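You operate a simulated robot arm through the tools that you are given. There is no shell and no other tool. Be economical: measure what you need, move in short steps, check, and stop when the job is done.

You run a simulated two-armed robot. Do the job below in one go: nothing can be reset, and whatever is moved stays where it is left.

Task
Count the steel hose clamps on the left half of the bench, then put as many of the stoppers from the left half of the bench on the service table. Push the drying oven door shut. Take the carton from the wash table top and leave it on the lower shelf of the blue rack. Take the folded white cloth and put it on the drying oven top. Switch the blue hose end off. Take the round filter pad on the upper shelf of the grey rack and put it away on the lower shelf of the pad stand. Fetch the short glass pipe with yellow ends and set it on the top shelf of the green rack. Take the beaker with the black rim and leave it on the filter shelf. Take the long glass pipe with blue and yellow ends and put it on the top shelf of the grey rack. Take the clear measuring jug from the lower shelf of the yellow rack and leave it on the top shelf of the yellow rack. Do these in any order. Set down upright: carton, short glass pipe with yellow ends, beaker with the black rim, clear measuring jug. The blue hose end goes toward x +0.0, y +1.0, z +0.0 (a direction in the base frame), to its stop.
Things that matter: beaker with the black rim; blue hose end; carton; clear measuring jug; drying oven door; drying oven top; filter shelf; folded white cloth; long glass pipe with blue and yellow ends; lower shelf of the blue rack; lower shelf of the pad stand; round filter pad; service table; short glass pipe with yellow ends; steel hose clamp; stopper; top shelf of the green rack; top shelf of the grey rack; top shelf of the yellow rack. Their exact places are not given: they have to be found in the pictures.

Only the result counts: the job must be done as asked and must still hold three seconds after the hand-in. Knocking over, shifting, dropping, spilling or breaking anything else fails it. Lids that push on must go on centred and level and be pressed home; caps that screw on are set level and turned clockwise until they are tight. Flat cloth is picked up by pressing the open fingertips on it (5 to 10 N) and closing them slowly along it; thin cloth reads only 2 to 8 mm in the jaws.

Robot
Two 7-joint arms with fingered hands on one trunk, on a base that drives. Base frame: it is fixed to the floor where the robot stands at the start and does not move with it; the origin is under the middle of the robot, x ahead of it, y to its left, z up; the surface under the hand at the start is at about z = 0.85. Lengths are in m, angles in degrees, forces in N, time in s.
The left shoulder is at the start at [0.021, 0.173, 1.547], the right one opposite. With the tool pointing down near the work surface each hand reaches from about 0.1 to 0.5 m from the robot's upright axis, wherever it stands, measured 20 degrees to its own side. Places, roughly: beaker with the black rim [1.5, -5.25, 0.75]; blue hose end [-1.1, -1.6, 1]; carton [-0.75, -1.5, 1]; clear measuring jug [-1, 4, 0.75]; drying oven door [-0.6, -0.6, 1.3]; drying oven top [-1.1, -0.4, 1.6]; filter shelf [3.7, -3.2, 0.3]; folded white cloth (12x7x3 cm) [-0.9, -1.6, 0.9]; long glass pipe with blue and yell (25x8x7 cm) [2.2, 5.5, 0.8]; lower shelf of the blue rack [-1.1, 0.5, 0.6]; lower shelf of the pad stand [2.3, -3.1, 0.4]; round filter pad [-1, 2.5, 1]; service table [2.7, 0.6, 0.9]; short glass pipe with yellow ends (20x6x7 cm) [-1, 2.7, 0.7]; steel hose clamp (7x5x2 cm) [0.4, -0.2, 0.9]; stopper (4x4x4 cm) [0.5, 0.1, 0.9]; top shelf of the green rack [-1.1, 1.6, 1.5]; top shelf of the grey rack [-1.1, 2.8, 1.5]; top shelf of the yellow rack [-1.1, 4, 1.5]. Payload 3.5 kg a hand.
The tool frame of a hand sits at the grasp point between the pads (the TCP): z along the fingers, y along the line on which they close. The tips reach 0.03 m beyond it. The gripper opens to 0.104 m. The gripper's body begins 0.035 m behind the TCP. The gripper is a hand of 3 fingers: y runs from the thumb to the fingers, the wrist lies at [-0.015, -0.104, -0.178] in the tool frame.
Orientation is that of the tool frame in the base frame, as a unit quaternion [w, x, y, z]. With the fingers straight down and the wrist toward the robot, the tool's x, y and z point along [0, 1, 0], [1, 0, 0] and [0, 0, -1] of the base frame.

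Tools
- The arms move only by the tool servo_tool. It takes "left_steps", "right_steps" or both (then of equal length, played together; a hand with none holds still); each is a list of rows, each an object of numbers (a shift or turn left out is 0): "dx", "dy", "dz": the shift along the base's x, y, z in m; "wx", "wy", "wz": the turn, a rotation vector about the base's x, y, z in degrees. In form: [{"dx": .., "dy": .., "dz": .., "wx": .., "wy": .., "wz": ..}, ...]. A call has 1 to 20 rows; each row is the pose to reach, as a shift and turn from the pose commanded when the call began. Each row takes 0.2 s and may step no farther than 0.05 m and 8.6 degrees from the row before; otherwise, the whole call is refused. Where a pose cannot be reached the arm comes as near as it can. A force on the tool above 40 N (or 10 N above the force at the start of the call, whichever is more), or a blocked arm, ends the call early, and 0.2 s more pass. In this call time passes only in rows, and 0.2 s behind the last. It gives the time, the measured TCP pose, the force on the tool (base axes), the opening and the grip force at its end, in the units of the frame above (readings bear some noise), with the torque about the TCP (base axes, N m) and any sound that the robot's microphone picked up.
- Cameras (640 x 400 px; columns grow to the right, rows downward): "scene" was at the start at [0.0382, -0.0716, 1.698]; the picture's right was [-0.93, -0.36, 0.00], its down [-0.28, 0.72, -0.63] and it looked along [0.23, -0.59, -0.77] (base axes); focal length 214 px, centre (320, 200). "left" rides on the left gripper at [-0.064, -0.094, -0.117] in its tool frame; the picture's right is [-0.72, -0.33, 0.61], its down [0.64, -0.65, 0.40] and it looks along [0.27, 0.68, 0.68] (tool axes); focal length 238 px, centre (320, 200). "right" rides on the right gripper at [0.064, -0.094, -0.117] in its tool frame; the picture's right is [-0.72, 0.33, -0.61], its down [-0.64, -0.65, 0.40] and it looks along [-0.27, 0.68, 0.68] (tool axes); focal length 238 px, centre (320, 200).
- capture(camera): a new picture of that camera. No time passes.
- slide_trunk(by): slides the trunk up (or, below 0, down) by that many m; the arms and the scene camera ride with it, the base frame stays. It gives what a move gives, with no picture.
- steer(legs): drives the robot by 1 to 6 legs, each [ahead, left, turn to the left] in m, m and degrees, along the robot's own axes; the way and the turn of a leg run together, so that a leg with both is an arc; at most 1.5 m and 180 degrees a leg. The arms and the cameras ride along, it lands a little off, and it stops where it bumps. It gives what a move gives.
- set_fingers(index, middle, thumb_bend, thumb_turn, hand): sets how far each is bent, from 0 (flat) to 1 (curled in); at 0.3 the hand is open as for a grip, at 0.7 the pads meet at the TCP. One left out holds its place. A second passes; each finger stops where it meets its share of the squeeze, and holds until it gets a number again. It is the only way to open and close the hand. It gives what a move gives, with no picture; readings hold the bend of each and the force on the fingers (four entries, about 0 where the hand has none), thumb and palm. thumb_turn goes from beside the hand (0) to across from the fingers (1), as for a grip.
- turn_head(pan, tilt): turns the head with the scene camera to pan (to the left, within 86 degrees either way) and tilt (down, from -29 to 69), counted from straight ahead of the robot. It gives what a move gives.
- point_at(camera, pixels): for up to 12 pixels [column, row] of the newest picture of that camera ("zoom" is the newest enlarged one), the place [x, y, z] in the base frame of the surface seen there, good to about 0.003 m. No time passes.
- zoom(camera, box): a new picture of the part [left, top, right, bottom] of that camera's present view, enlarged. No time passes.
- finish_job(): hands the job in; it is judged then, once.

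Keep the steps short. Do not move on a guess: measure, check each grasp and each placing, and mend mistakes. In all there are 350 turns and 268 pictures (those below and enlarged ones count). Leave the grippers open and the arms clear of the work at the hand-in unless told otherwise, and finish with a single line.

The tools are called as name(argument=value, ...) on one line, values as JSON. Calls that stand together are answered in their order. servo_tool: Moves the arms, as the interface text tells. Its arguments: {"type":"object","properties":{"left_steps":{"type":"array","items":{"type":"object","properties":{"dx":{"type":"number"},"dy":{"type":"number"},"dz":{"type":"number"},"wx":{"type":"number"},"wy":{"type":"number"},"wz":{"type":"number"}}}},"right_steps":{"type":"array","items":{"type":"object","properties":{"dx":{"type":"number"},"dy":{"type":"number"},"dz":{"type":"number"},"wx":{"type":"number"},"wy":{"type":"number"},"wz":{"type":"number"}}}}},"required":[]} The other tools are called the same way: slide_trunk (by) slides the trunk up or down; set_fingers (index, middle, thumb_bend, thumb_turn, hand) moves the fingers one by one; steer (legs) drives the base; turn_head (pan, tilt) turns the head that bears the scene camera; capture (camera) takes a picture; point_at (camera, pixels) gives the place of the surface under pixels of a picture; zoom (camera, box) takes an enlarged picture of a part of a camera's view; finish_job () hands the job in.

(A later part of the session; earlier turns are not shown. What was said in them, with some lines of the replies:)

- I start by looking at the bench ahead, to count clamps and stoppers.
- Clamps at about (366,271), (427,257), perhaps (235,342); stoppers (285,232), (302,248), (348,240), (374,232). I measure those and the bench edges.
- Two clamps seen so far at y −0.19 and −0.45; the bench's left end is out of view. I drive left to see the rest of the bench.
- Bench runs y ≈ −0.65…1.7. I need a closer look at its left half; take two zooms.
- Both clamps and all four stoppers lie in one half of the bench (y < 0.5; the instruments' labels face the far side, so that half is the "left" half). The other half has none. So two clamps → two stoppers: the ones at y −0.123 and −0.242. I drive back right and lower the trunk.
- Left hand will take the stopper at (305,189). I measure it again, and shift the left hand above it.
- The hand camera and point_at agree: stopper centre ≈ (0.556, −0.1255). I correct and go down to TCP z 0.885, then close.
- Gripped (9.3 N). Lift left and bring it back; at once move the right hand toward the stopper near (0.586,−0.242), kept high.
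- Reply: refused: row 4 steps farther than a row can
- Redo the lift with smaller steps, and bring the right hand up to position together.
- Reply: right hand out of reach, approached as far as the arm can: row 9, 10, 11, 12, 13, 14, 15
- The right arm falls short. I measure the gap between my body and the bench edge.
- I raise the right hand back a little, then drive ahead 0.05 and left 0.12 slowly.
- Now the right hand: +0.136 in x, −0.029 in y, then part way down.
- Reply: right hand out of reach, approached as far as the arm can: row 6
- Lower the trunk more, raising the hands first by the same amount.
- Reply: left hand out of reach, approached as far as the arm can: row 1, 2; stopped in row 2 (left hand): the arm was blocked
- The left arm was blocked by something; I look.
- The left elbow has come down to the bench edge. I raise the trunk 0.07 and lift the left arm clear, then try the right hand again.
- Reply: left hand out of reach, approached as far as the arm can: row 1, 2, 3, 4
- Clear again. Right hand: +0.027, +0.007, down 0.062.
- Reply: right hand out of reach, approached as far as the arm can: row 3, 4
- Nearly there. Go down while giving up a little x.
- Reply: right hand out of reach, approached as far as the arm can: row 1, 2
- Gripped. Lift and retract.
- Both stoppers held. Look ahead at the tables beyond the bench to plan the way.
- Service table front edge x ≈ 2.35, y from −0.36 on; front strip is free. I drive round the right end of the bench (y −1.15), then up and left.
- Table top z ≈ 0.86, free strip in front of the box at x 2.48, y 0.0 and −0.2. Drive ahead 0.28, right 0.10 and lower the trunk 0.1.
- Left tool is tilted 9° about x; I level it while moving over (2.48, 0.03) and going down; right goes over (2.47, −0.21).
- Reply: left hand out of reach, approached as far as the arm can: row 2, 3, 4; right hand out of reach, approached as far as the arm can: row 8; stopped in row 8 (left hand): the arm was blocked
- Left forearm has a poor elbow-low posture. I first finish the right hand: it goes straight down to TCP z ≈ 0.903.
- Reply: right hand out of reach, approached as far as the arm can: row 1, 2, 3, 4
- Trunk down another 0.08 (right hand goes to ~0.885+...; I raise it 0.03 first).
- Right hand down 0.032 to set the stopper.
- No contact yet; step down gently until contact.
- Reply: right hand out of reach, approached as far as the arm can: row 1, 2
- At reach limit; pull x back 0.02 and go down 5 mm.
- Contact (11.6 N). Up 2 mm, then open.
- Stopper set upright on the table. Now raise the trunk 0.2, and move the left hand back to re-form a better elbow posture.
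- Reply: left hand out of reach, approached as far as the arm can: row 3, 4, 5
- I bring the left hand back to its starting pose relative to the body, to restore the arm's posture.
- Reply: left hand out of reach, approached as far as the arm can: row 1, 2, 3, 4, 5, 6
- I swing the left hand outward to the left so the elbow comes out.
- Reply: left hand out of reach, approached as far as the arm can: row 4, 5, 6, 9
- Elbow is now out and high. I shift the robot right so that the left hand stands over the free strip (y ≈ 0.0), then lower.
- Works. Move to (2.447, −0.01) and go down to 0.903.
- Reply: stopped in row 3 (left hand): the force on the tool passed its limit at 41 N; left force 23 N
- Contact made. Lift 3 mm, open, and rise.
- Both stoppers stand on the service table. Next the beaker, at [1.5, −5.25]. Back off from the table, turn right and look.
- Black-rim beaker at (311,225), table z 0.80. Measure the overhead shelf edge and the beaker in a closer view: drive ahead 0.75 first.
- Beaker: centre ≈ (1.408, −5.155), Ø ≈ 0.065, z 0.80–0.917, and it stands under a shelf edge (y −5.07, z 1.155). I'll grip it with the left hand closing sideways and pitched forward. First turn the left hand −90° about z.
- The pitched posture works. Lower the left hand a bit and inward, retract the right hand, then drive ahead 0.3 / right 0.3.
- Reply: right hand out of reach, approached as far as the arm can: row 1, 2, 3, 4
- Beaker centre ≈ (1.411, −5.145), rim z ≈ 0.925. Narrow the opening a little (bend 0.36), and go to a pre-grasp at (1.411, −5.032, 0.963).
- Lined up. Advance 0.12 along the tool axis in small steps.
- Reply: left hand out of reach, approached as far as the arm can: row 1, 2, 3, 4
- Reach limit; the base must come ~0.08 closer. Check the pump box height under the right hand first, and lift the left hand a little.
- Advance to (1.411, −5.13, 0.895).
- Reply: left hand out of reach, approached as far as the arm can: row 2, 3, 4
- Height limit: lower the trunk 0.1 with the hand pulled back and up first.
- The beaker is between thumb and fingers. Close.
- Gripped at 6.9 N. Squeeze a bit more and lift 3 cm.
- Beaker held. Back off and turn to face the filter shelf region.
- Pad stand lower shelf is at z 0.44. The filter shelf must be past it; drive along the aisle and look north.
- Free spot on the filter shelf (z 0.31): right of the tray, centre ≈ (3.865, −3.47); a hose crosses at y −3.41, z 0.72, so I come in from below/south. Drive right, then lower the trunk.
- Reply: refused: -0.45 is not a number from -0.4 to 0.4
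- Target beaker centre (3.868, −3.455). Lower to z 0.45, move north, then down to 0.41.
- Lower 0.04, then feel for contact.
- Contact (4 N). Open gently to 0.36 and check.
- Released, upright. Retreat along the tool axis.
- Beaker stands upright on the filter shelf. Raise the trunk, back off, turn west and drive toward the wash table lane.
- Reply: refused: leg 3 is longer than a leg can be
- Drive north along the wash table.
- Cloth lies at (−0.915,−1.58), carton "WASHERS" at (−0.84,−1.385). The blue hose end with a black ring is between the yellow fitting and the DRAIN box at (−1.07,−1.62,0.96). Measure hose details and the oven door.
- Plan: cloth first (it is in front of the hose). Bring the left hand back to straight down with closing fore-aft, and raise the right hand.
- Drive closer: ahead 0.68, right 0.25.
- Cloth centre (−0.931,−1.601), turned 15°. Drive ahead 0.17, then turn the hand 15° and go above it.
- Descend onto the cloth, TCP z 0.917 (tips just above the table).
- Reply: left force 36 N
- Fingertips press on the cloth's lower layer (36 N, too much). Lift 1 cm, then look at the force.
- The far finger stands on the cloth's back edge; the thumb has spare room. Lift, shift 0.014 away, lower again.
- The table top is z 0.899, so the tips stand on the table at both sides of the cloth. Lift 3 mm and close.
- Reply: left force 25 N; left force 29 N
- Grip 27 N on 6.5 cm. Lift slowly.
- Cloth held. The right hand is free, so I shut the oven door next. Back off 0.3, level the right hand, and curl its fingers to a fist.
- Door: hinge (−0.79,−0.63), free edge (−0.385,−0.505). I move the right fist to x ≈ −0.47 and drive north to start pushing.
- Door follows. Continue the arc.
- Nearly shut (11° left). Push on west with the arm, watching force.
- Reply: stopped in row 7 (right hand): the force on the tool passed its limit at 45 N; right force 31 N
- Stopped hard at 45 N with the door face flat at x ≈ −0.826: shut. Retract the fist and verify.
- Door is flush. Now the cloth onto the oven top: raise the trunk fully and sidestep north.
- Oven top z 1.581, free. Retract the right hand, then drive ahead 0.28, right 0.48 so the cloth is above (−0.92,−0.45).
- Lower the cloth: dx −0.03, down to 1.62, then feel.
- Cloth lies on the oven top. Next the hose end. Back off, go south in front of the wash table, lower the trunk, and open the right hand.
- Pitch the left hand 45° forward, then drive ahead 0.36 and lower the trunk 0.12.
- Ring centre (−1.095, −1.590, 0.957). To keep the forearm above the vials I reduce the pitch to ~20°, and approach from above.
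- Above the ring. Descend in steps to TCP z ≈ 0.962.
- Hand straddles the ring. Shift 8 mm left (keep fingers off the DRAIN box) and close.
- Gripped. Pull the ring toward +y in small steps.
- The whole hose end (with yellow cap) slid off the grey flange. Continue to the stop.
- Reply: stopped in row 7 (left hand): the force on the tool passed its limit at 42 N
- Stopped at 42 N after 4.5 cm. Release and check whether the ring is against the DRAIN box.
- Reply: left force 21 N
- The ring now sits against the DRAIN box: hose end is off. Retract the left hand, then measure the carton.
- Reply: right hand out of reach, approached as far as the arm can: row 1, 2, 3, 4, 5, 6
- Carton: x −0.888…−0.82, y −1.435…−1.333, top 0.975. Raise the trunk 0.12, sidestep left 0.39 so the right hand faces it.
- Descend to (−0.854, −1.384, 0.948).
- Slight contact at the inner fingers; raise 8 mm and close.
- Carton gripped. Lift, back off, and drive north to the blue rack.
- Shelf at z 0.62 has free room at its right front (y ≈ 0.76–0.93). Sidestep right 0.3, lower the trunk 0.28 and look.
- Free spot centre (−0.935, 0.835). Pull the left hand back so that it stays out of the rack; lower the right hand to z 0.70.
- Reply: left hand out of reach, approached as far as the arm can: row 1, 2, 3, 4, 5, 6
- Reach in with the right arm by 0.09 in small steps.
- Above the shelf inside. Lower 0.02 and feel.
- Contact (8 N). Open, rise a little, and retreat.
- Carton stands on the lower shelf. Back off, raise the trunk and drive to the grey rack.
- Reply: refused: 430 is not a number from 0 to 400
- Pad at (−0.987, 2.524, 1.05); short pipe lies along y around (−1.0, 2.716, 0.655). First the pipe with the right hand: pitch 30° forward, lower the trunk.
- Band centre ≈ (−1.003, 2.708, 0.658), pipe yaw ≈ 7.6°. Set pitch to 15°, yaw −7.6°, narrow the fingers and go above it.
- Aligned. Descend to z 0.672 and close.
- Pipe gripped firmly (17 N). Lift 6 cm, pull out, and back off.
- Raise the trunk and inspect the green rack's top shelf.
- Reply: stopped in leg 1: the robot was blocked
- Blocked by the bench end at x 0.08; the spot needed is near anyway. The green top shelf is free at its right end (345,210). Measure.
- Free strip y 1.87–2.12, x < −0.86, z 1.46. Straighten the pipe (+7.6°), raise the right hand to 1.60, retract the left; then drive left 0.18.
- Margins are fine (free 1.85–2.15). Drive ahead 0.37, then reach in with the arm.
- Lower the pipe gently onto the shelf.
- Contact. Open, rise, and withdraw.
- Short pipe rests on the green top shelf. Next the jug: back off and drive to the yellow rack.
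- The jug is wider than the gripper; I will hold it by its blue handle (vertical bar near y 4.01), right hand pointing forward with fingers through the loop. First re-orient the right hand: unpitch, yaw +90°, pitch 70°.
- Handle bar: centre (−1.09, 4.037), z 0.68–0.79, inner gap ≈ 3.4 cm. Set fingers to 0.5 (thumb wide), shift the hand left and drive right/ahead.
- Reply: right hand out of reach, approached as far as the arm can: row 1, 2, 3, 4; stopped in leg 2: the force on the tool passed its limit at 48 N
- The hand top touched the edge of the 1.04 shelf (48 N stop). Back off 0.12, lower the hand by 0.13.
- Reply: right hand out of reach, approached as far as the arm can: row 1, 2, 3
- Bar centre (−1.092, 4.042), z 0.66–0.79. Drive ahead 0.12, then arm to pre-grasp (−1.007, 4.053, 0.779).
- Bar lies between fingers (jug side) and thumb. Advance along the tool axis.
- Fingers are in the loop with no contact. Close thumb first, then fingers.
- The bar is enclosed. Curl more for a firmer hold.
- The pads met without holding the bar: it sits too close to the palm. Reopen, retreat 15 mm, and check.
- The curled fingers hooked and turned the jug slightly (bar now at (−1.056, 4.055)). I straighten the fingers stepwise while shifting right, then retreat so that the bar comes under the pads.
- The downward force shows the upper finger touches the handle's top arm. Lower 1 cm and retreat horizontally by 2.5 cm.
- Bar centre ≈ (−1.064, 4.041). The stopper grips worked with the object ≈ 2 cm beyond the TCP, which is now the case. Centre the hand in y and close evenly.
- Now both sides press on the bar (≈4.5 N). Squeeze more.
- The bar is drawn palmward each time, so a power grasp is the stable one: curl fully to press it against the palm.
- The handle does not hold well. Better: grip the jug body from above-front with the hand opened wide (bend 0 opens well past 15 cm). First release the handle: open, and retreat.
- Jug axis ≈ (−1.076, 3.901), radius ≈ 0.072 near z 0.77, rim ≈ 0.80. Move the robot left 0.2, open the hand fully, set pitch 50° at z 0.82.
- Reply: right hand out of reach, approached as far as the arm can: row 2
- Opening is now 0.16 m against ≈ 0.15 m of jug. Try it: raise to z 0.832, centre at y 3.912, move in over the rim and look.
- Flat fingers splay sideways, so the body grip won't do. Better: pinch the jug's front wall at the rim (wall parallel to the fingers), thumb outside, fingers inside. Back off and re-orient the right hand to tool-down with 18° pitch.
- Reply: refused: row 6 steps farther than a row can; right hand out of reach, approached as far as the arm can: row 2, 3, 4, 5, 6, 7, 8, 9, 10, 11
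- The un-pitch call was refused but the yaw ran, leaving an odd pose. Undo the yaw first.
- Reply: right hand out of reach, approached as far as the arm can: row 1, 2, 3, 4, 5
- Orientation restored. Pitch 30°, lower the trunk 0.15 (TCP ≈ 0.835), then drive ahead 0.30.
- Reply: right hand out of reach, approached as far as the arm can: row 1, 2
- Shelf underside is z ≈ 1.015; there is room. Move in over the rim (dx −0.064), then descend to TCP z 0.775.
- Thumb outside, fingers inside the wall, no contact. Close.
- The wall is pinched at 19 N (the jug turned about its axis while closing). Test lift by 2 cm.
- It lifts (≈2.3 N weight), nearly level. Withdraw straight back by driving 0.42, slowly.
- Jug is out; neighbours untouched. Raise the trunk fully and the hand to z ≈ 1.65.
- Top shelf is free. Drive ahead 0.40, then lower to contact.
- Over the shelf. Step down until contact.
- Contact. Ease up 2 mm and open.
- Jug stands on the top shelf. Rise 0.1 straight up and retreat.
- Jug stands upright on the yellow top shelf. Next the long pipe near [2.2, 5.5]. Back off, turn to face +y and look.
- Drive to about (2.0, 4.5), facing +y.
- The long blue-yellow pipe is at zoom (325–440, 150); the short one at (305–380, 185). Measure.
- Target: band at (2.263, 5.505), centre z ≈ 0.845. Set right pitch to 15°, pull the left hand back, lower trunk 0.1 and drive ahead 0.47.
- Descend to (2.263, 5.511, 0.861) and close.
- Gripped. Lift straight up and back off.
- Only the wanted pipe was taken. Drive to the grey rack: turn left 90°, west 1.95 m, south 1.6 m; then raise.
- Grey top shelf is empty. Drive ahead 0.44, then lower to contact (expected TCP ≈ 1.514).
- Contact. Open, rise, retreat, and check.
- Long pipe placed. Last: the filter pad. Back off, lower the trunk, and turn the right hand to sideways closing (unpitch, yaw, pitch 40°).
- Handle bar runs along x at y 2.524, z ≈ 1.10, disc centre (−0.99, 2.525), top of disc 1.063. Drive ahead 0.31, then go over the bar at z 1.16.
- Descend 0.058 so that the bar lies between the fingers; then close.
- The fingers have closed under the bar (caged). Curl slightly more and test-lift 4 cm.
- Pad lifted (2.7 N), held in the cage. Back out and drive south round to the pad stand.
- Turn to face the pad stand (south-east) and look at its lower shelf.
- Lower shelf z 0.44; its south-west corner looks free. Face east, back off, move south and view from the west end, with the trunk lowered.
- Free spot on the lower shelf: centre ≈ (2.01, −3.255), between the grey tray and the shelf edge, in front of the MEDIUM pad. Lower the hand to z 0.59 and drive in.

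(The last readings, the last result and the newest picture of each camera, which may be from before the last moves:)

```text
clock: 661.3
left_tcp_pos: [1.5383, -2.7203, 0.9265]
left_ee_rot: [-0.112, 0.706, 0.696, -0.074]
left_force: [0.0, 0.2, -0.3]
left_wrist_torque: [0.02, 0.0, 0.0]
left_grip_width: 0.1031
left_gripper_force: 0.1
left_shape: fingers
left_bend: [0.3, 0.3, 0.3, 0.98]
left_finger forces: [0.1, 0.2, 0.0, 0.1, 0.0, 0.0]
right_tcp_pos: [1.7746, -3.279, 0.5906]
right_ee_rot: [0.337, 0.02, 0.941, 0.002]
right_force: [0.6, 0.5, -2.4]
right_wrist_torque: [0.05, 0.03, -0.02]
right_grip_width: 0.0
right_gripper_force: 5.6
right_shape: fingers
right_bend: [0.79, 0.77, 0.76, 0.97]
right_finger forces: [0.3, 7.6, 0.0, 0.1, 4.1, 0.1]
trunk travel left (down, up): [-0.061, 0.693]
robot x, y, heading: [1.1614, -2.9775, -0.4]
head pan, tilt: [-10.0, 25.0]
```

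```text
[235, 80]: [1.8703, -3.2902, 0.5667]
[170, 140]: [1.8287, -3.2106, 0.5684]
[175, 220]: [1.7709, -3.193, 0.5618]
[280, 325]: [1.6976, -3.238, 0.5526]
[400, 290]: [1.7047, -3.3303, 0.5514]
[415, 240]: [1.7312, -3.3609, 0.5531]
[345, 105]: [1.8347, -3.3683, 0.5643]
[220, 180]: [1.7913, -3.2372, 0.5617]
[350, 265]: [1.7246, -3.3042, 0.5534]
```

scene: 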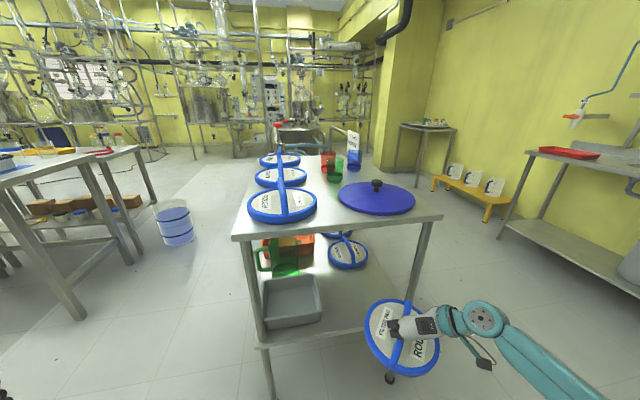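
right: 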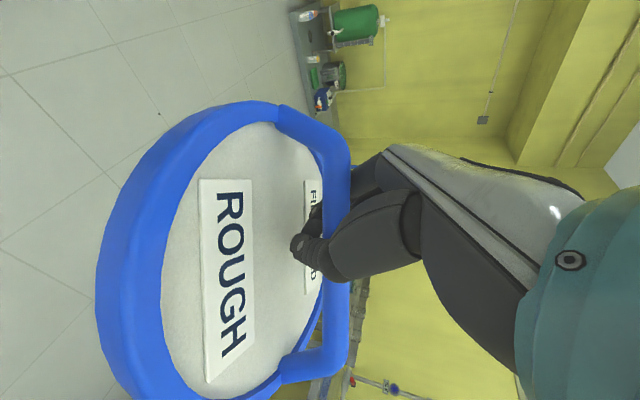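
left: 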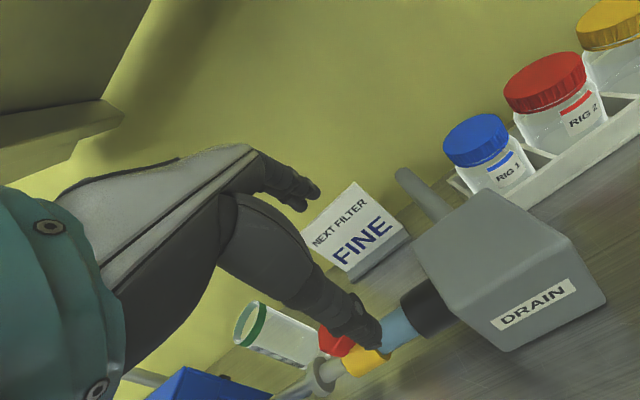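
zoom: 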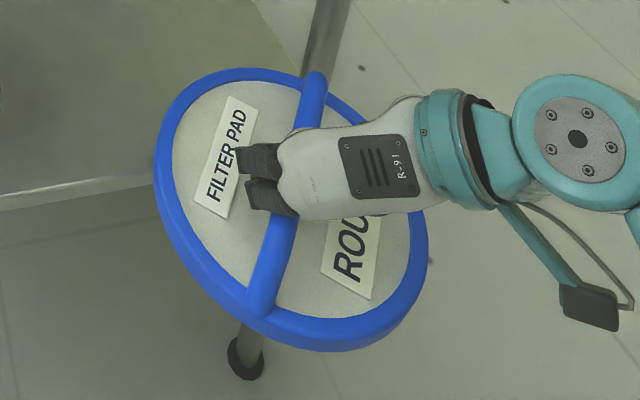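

Pad hangs level (bottom ≈ 0.535). The wrist (offset to the right) would meet the corner post, so I turn the hand −42° about z to bring the wrist straight behind.

servo_tool(right_steps=[{"wz": -7}, {"wz": -14}, {"wz": -21}, {"wz": -28}, {"wz": -35}, {"wz": -42}])

zoom(camera="scene", box=[240, 220, 480, 400])

point_at(camera="zoom", pixels=[[430, 170], [455, 105], [405, 260], [160, 190], [230, 160], [330, 70], [440, 200], [420, 230]])

```text
clock: 662.7
left_tcp_pos: [1.5391, -2.7215, 0.9286]
left_ee_rot: [-0.111, 0.705, 0.696, -0.074]
left_force: [-0.1, 0.4, -0.2]
left_wrist_torque: [0.01, -0.01, 0.01]
left_grip_width: 0.1029
left_gripper_force: 0.0
left_shape: fingers
left_bend: [0.3, 0.3, 0.3, 0.98]
left_finger forces: [0.0, 0.0, 0.0, 0.1, 0.1, 0.0]
right_tcp_pos: [1.7754, -3.2773, 0.59]
right_ee_rot: [0.316, 0.357, 0.871, -0.118]
right_force: [-0.9, -0.8, -2.1]
right_wrist_torque: [0.06, -0.03, -0.03]
right_grip_width: 0.0001
right_gripper_force: 6.0
right_shape: fingers
right_bend: [0.79, 0.77, 0.76, 0.97]
right_finger forces: [0.5, 7.3, 0.0, 0.0, 4.1, 0.1]
trunk travel left (down, up): [-0.061, 0.693]
robot x, y, heading: [1.1572, -2.9756, -0.6]
head pan, tilt: [-10.0, 25.0]
```

```text
2.22 times, centred on (360, 310) of scene
```

zoom: 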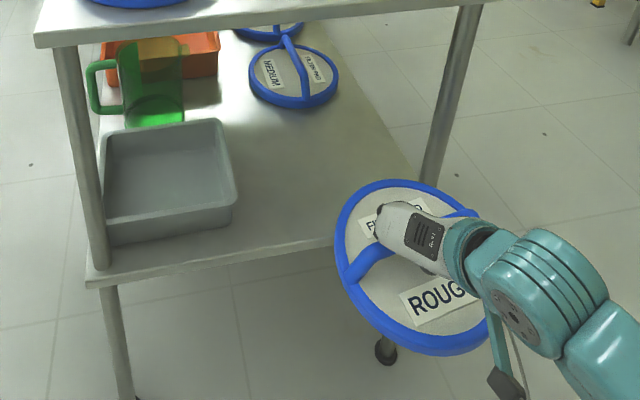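

```text
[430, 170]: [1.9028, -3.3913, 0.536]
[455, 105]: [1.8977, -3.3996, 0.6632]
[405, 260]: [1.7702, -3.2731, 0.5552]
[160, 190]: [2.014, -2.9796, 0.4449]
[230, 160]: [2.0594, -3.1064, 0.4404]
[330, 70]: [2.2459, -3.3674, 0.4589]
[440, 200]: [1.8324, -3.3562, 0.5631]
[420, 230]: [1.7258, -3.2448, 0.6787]
```

Clear of the post. Drive in 0.22 with 0.025 left, in two short legs.

steer(legs=[[0.1, 0.025, 0.5], [0.12, 0, 0]])

zoom(camera="scene", box=[240, 220, 480, 400])

point_at(camera="zoom", pixels=[[330, 150], [280, 200], [300, 260], [390, 290], [430, 230]])

```text
clock: 664.7
left_tcp_pos: [1.7571, -2.691, 0.9271]
left_ee_rot: [-0.111, 0.702, 0.7, -0.075]
left_force: [-0.7, 0.1, 0.0]
left_wrist_torque: [0.02, 0.01, 0.0]
left_grip_width: 0.1028
left_gripper_force: 0.0
left_shape: fingers
left_bend: [0.3, 0.3, 0.3, 0.98]
left_finger forces: [0.0, 0.0, 0.1, 0.0, 0.1, 0.0]
right_tcp_pos: [1.9974, -3.247, 0.5904]
right_ee_rot: [0.316, 0.351, 0.874, -0.117]
right_force: [0.5, 0.3, -2.2]
right_wrist_torque: [0.02, 0.01, 0.01]
right_grip_width: 0.0001
right_gripper_force: 6.0
right_shape: fingers
right_bend: [0.79, 0.77, 0.76, 0.97]
right_finger forces: [0.4, 7.3, 0.0, 0.1, 4.1, 0.1]
trunk travel left (down, up): [-0.061, 0.693]
robot x, y, heading: [1.3788, -2.9537, 0.4]
head pan, tilt: [-10.0, 25.0]
```

```text
2.22 times, centred on (360, 310) of scene
```

zoom: 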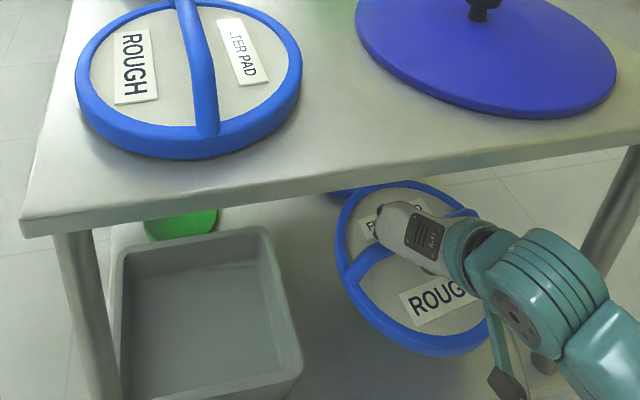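

```text
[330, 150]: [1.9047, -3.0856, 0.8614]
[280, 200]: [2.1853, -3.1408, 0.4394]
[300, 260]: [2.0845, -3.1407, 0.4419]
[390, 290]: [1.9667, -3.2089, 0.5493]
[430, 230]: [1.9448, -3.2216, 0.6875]
```

Pad centred at ≈ (2.005, −3.247), clear of tray and MEDIUM pad. Lower 0.085, then feel for contact.

servo_tool(right_steps=[{"dz": -0.03}, {"dz": -0.06}, {"dz": -0.08}, {"dz": -0.088}])

servo_tool(right_steps=[{"dz": -0.003}, {"dz": -0.006}, {"dz": -0.009}])

```text
clock: 665.7
left_tcp_pos: [1.7563, -2.6909, 0.9281]
left_ee_rot: [-0.111, 0.702, 0.7, -0.075]
left_force: [0.8, 0.2, 0.1]
left_wrist_torque: [0.0, 0.02, 0.02]
left_grip_width: 0.1031
left_gripper_force: 0.0
left_shape: fingers
left_bend: [0.3, 0.3, 0.3, 0.98]
left_finger forces: [0.0, 0.1, 0.1, 0.0, 0.1, 0.0]
right_tcp_pos: [1.9983, -3.2442, 0.5024]
right_ee_rot: [0.316, 0.352, 0.873, -0.117]
right_force: [0.5, -0.1, -2.1]
right_wrist_torque: [0.08, 0.06, 0.0]
right_grip_width: 0.0
right_gripper_force: 6.5
right_shape: fingers
right_bend: [0.79, 0.77, 0.76, 0.97]
right_finger forces: [1.0, 8.2, 0.0, 0.1, 3.0, 0.0]
trunk travel left (down, up): [-0.061, 0.693]
robot x, y, heading: [1.3771, -2.9475, 0.3]
head pan, tilt: [-10.0, 25.0]
```

```text
clock: 666.5
left_tcp_pos: [1.7556, -2.6907, 0.9286]
left_ee_rot: [-0.111, 0.702, 0.699, -0.075]
left_force: [0.7, 0.0, 0.8]
left_wrist_torque: [-0.03, 0.02, -0.02]
left_grip_width: 0.1032
left_gripper_force: 0.0
left_shape: fingers
left_bend: [0.3, 0.3, 0.3, 0.98]
left_finger forces: [0.0, 0.0, 0.1, 0.1, 0.0, 0.1]
right_tcp_pos: [1.9974, -3.2457, 0.4942]
right_ee_rot: [0.317, 0.351, 0.873, -0.117]
right_force: [0.6, -1.1, 1.1]
right_wrist_torque: [0.28, 0.09, -0.03]
right_grip_width: 0.0
right_gripper_force: 7.1
right_shape: fingers
right_bend: [0.79, 0.77, 0.76, 0.97]
right_finger forces: [4.1, 7.4, 0.0, 0.1, 2.7, 0.0]
trunk travel left (down, up): [-0.061, 0.693]
robot x, y, heading: [1.3787, -2.95, 0.1]
head pan, tilt: [-10.0, 25.0]
```

Contact begins. Lower 3 mm more and open.

servo_tool(right_steps=[{"dz": -0.003}])

set_fingers(hand="right", index=0.55, middle=0.55, thumb_bend=0.55)

set_fingers(hand="right", index=0.36, middle=0.36, thumb_bend=0.36)

capture(camera="right")

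```text
clock: 666.9
left_tcp_pos: [1.7546, -2.6908, 0.9287]
left_ee_rot: [-0.111, 0.702, 0.7, -0.076]
left_force: [0.5, 0.3, 0.7]
left_wrist_torque: [-0.03, 0.0, -0.01]
left_grip_width: 0.103
left_gripper_force: 0.0
left_shape: fingers
left_bend: [0.3, 0.3, 0.3, 0.98]
left_finger forces: [0.0, 0.1, 0.0, 0.1, 0.1, 0.1]
right_tcp_pos: [1.9995, -3.2467, 0.4925]
right_ee_rot: [0.319, 0.352, 0.872, -0.116]
right_force: [-0.7, -0.4, 9.7]
right_wrist_torque: [0.24, 0.14, -0.12]
right_grip_width: 0.0004
right_gripper_force: 18.2
right_shape: fingers
right_bend: [0.8, 0.77, 0.76, 0.97]
right_finger forces: [4.8, 6.6, 0.0, 0.0, 26.3, 0.1]
trunk travel left (down, up): [-0.061, 0.693]
robot x, y, heading: [1.382, -2.9525, 0.2]
head pan, tilt: [-10.0, 25.0]
```

```text
clock: 667.9
left_tcp_pos: [1.7536, -2.6896, 0.9273]
left_ee_rot: [-0.11, 0.702, 0.7, -0.076]
left_force: [-0.1, 0.5, -0.1]
left_wrist_torque: [-0.03, 0.0, 0.0]
left_grip_width: 0.1032
left_gripper_force: 0.1
left_shape: fingers
left_bend: [0.3, 0.3, 0.3, 0.98]
left_finger forces: [0.0, 0.0, 0.0, 0.1, 0.0, 0.0]
right_tcp_pos: [1.9982, -3.2467, 0.4938]
right_ee_rot: [0.319, 0.352, 0.872, -0.117]
right_force: [-2.2, -2.4, 23.5]
right_wrist_torque: [-0.09, -0.31, -0.08]
right_grip_width: 0.0267
right_gripper_force: 11.8
right_shape: fingers
right_bend: [0.63, 0.55, 0.56, 0.98]
right_finger forces: [21.9, 0.0, 0.1, 0.0, 2.1, 0.0]
trunk travel left (down, up): [-0.061, 0.693]
robot x, y, heading: [1.3813, -2.9503, 0.3]
head pan, tilt: [-10.0, 25.0]
```

```text
clock: 668.9
left_tcp_pos: [1.753, -2.6918, 0.9282]
left_ee_rot: [-0.11, 0.702, 0.699, -0.074]
left_force: [0.8, -0.3, 0.3]
left_wrist_torque: [-0.01, -0.01, 0.0]
left_grip_width: 0.1028
left_gripper_force: 0.0
left_shape: fingers
left_bend: [0.3, 0.3, 0.3, 0.98]
left_finger forces: [0.1, 0.0, 0.1, 0.0, 0.1, 0.0]
right_tcp_pos: [1.9971, -3.2464, 0.4904]
right_ee_rot: [0.317, 0.352, 0.873, -0.118]
right_force: [-4.9, -5.0, 19.9]
right_wrist_torque: [0.09, -0.54, -0.1]
right_grip_width: 0.0642
right_gripper_force: 9.9
right_shape: fingers
right_bend: [0.44, 0.36, 0.36, 0.98]
right_finger forces: [19.9, 0.0, 0.0, 0.0, 0.1, 0.0]
trunk travel left (down, up): [-0.061, 0.693]
robot x, y, heading: [1.3809, -2.9509, 0.3]
head pan, tilt: [-10.0, 25.0]
```

```text
40 pictures are left
```

right: 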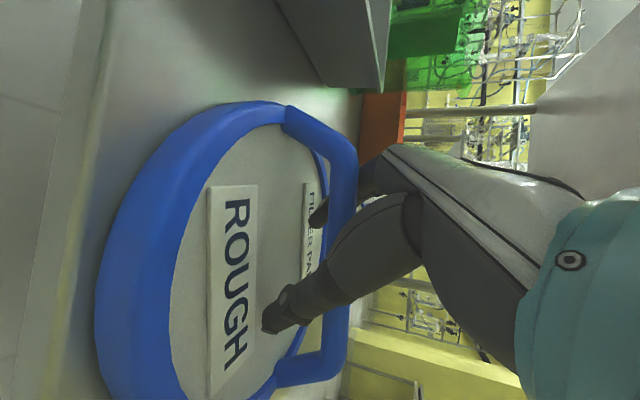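

Index tip rests on the disc. Lift 1.5 cm, let it straighten, then rise while watching that the pad stays.

servo_tool(right_steps=[{"dz": 0.008}, {"dz": 0.016}])

set_fingers(hand="right", index=0.3, middle=0.3, thumb_bend=0.3)

servo_tool(right_steps=[{"dz": 0.015}, {"dz": 0.03}, {"dz": 0.045}, {"dz": 0.06}])

capture(camera="right")

```text
clock: 669.5
left_tcp_pos: [1.7556, -2.6909, 0.9277]
left_ee_rot: [-0.111, 0.702, 0.699, -0.075]
left_force: [-0.6, -0.1, -0.7]
left_wrist_torque: [0.02, 0.0, -0.03]
left_grip_width: 0.1028
left_gripper_force: 0.0
left_shape: fingers
left_bend: [0.3, 0.3, 0.3, 0.98]
left_finger forces: [0.1, 0.0, 0.0, 0.0, 0.1, 0.0]
right_tcp_pos: [1.9984, -3.245, 0.5068]
right_ee_rot: [0.315, 0.352, 0.874, -0.118]
right_force: [0.6, -0.5, 0.1]
right_wrist_torque: [-0.02, -0.01, -0.03]
right_grip_width: 0.0878
right_gripper_force: 0.1
right_shape: fingers
right_bend: [0.36, 0.36, 0.36, 0.98]
right_finger forces: [0.0, 0.0, 0.1, 0.1, 0.0, 0.0]
trunk travel left (down, up): [-0.061, 0.693]
robot x, y, heading: [1.3813, -2.9482, 0.2]
head pan, tilt: [-10.0, 25.0]
```

```text
clock: 670.5
left_tcp_pos: [1.7552, -2.6914, 0.9276]
left_ee_rot: [-0.111, 0.702, 0.699, -0.075]
left_force: [-0.4, 0.1, -0.3]
left_wrist_torque: [-0.01, -0.01, 0.02]
left_grip_width: 0.1029
left_gripper_force: 0.2
left_shape: fingers
left_bend: [0.3, 0.3, 0.3, 0.98]
left_finger forces: [0.0, 0.0, 0.0, 0.0, 0.0, 0.0]
right_tcp_pos: [1.9985, -3.2472, 0.5069]
right_ee_rot: [0.316, 0.351, 0.873, -0.117]
right_force: [0.3, -0.5, 0.3]
right_wrist_torque: [0.03, 0.0, 0.0]
right_grip_width: 0.1028
right_gripper_force: 0.1
right_shape: fingers
right_bend: [0.3, 0.3, 0.3, 0.98]
right_finger forces: [0.1, 0.0, 0.0, 0.0, 0.0, 0.0]
trunk travel left (down, up): [-0.061, 0.693]
robot x, y, heading: [1.3786, -2.9487, 0.1]
head pan, tilt: [-10.0, 25.0]
```

```text
clock: 671.5
left_tcp_pos: [1.7557, -2.6903, 0.9275]
left_ee_rot: [-0.111, 0.702, 0.699, -0.075]
left_force: [0.0, 0.1, 0.2]
left_wrist_torque: [0.0, -0.02, -0.02]
left_grip_width: 0.103
left_gripper_force: 0.1
left_shape: fingers
left_bend: [0.3, 0.3, 0.3, 0.98]
left_finger forces: [0.0, 0.0, 0.0, 0.0, 0.0, 0.0]
right_tcp_pos: [1.9975, -3.2467, 0.5667]
right_ee_rot: [0.316, 0.351, 0.873, -0.118]
right_force: [-1.3, 0.6, -0.9]
right_wrist_torque: [0.02, 0.01, -0.02]
right_grip_width: 0.1027
right_gripper_force: 0.1
right_shape: fingers
right_bend: [0.3, 0.3, 0.3, 0.98]
right_finger forces: [0.1, 0.0, 0.0, 0.0, 0.0, 0.0]
trunk travel left (down, up): [-0.061, 0.693]
robot x, y, heading: [1.3772, -2.9523, 0.4]
head pan, tilt: [-10.0, 25.0]
```

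```text
39 pictures are left
```

right: 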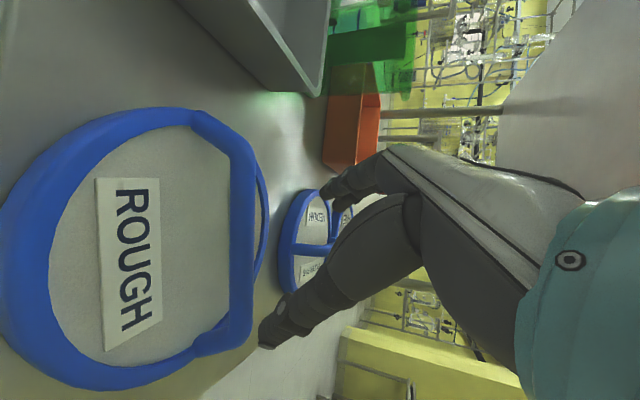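

Pad stays on the shelf. Back out straight and verify.

steer(legs=[[-0.5, 0, 0]])

capture(camera="scene")

zoom(camera="scene", box=[240, 160, 420, 300])

```text
clock: 674.5
left_tcp_pos: [1.2457, -2.6951, 0.9287]
left_ee_rot: [-0.111, 0.703, 0.698, -0.074]
left_force: [0.4, -0.5, 0.8]
left_wrist_torque: [-0.01, -0.02, -0.02]
left_grip_width: 0.1029
left_gripper_force: 0.1
left_shape: fingers
left_bend: [0.3, 0.3, 0.3, 0.98]
left_finger forces: [0.0, 0.0, 0.1, 0.1, 0.0, 0.0]
right_tcp_pos: [1.4863, -3.2496, 0.5656]
right_ee_rot: [0.317, 0.353, 0.873, -0.118]
right_force: [0.4, -0.7, 0.2]
right_wrist_torque: [0.0, 0.0, 0.01]
right_grip_width: 0.1026
right_gripper_force: 0.1
right_shape: fingers
right_bend: [0.3, 0.3, 0.3, 0.98]
right_finger forces: [0.0, 0.1, 0.0, 0.0, 0.1, 0.0]
trunk travel left (down, up): [-0.061, 0.693]
robot x, y, heading: [0.8689, -2.9503, 0.4]
head pan, tilt: [-10.0, 25.0]
```

```text
38 pictures are left
```

scene: 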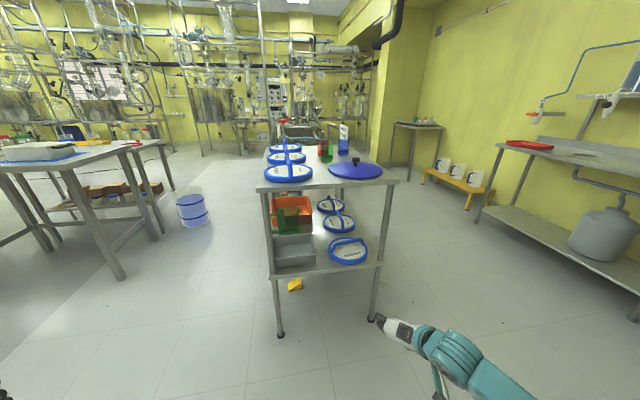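

```text
2.86 times, centred on (330, 230) of scene
```

zoom: 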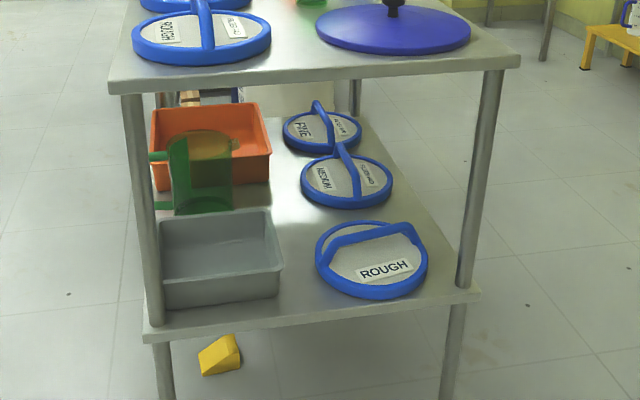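

The ROUGH pad lies on the lower shelf of the pad stand. All parts are done, both hands are open and clear. Handing in.

finish_job()

```text
The job is handed in.
```

The job is handed in with every part carried out: two stoppers placed (I counted two hose clamps, taking the "left half" as the half where all the clamps and stoppers lie), oven door shut, blue hose end slid to its stop, and carton, cloth, filter pad, both pipes, beaker and jug put where asked.
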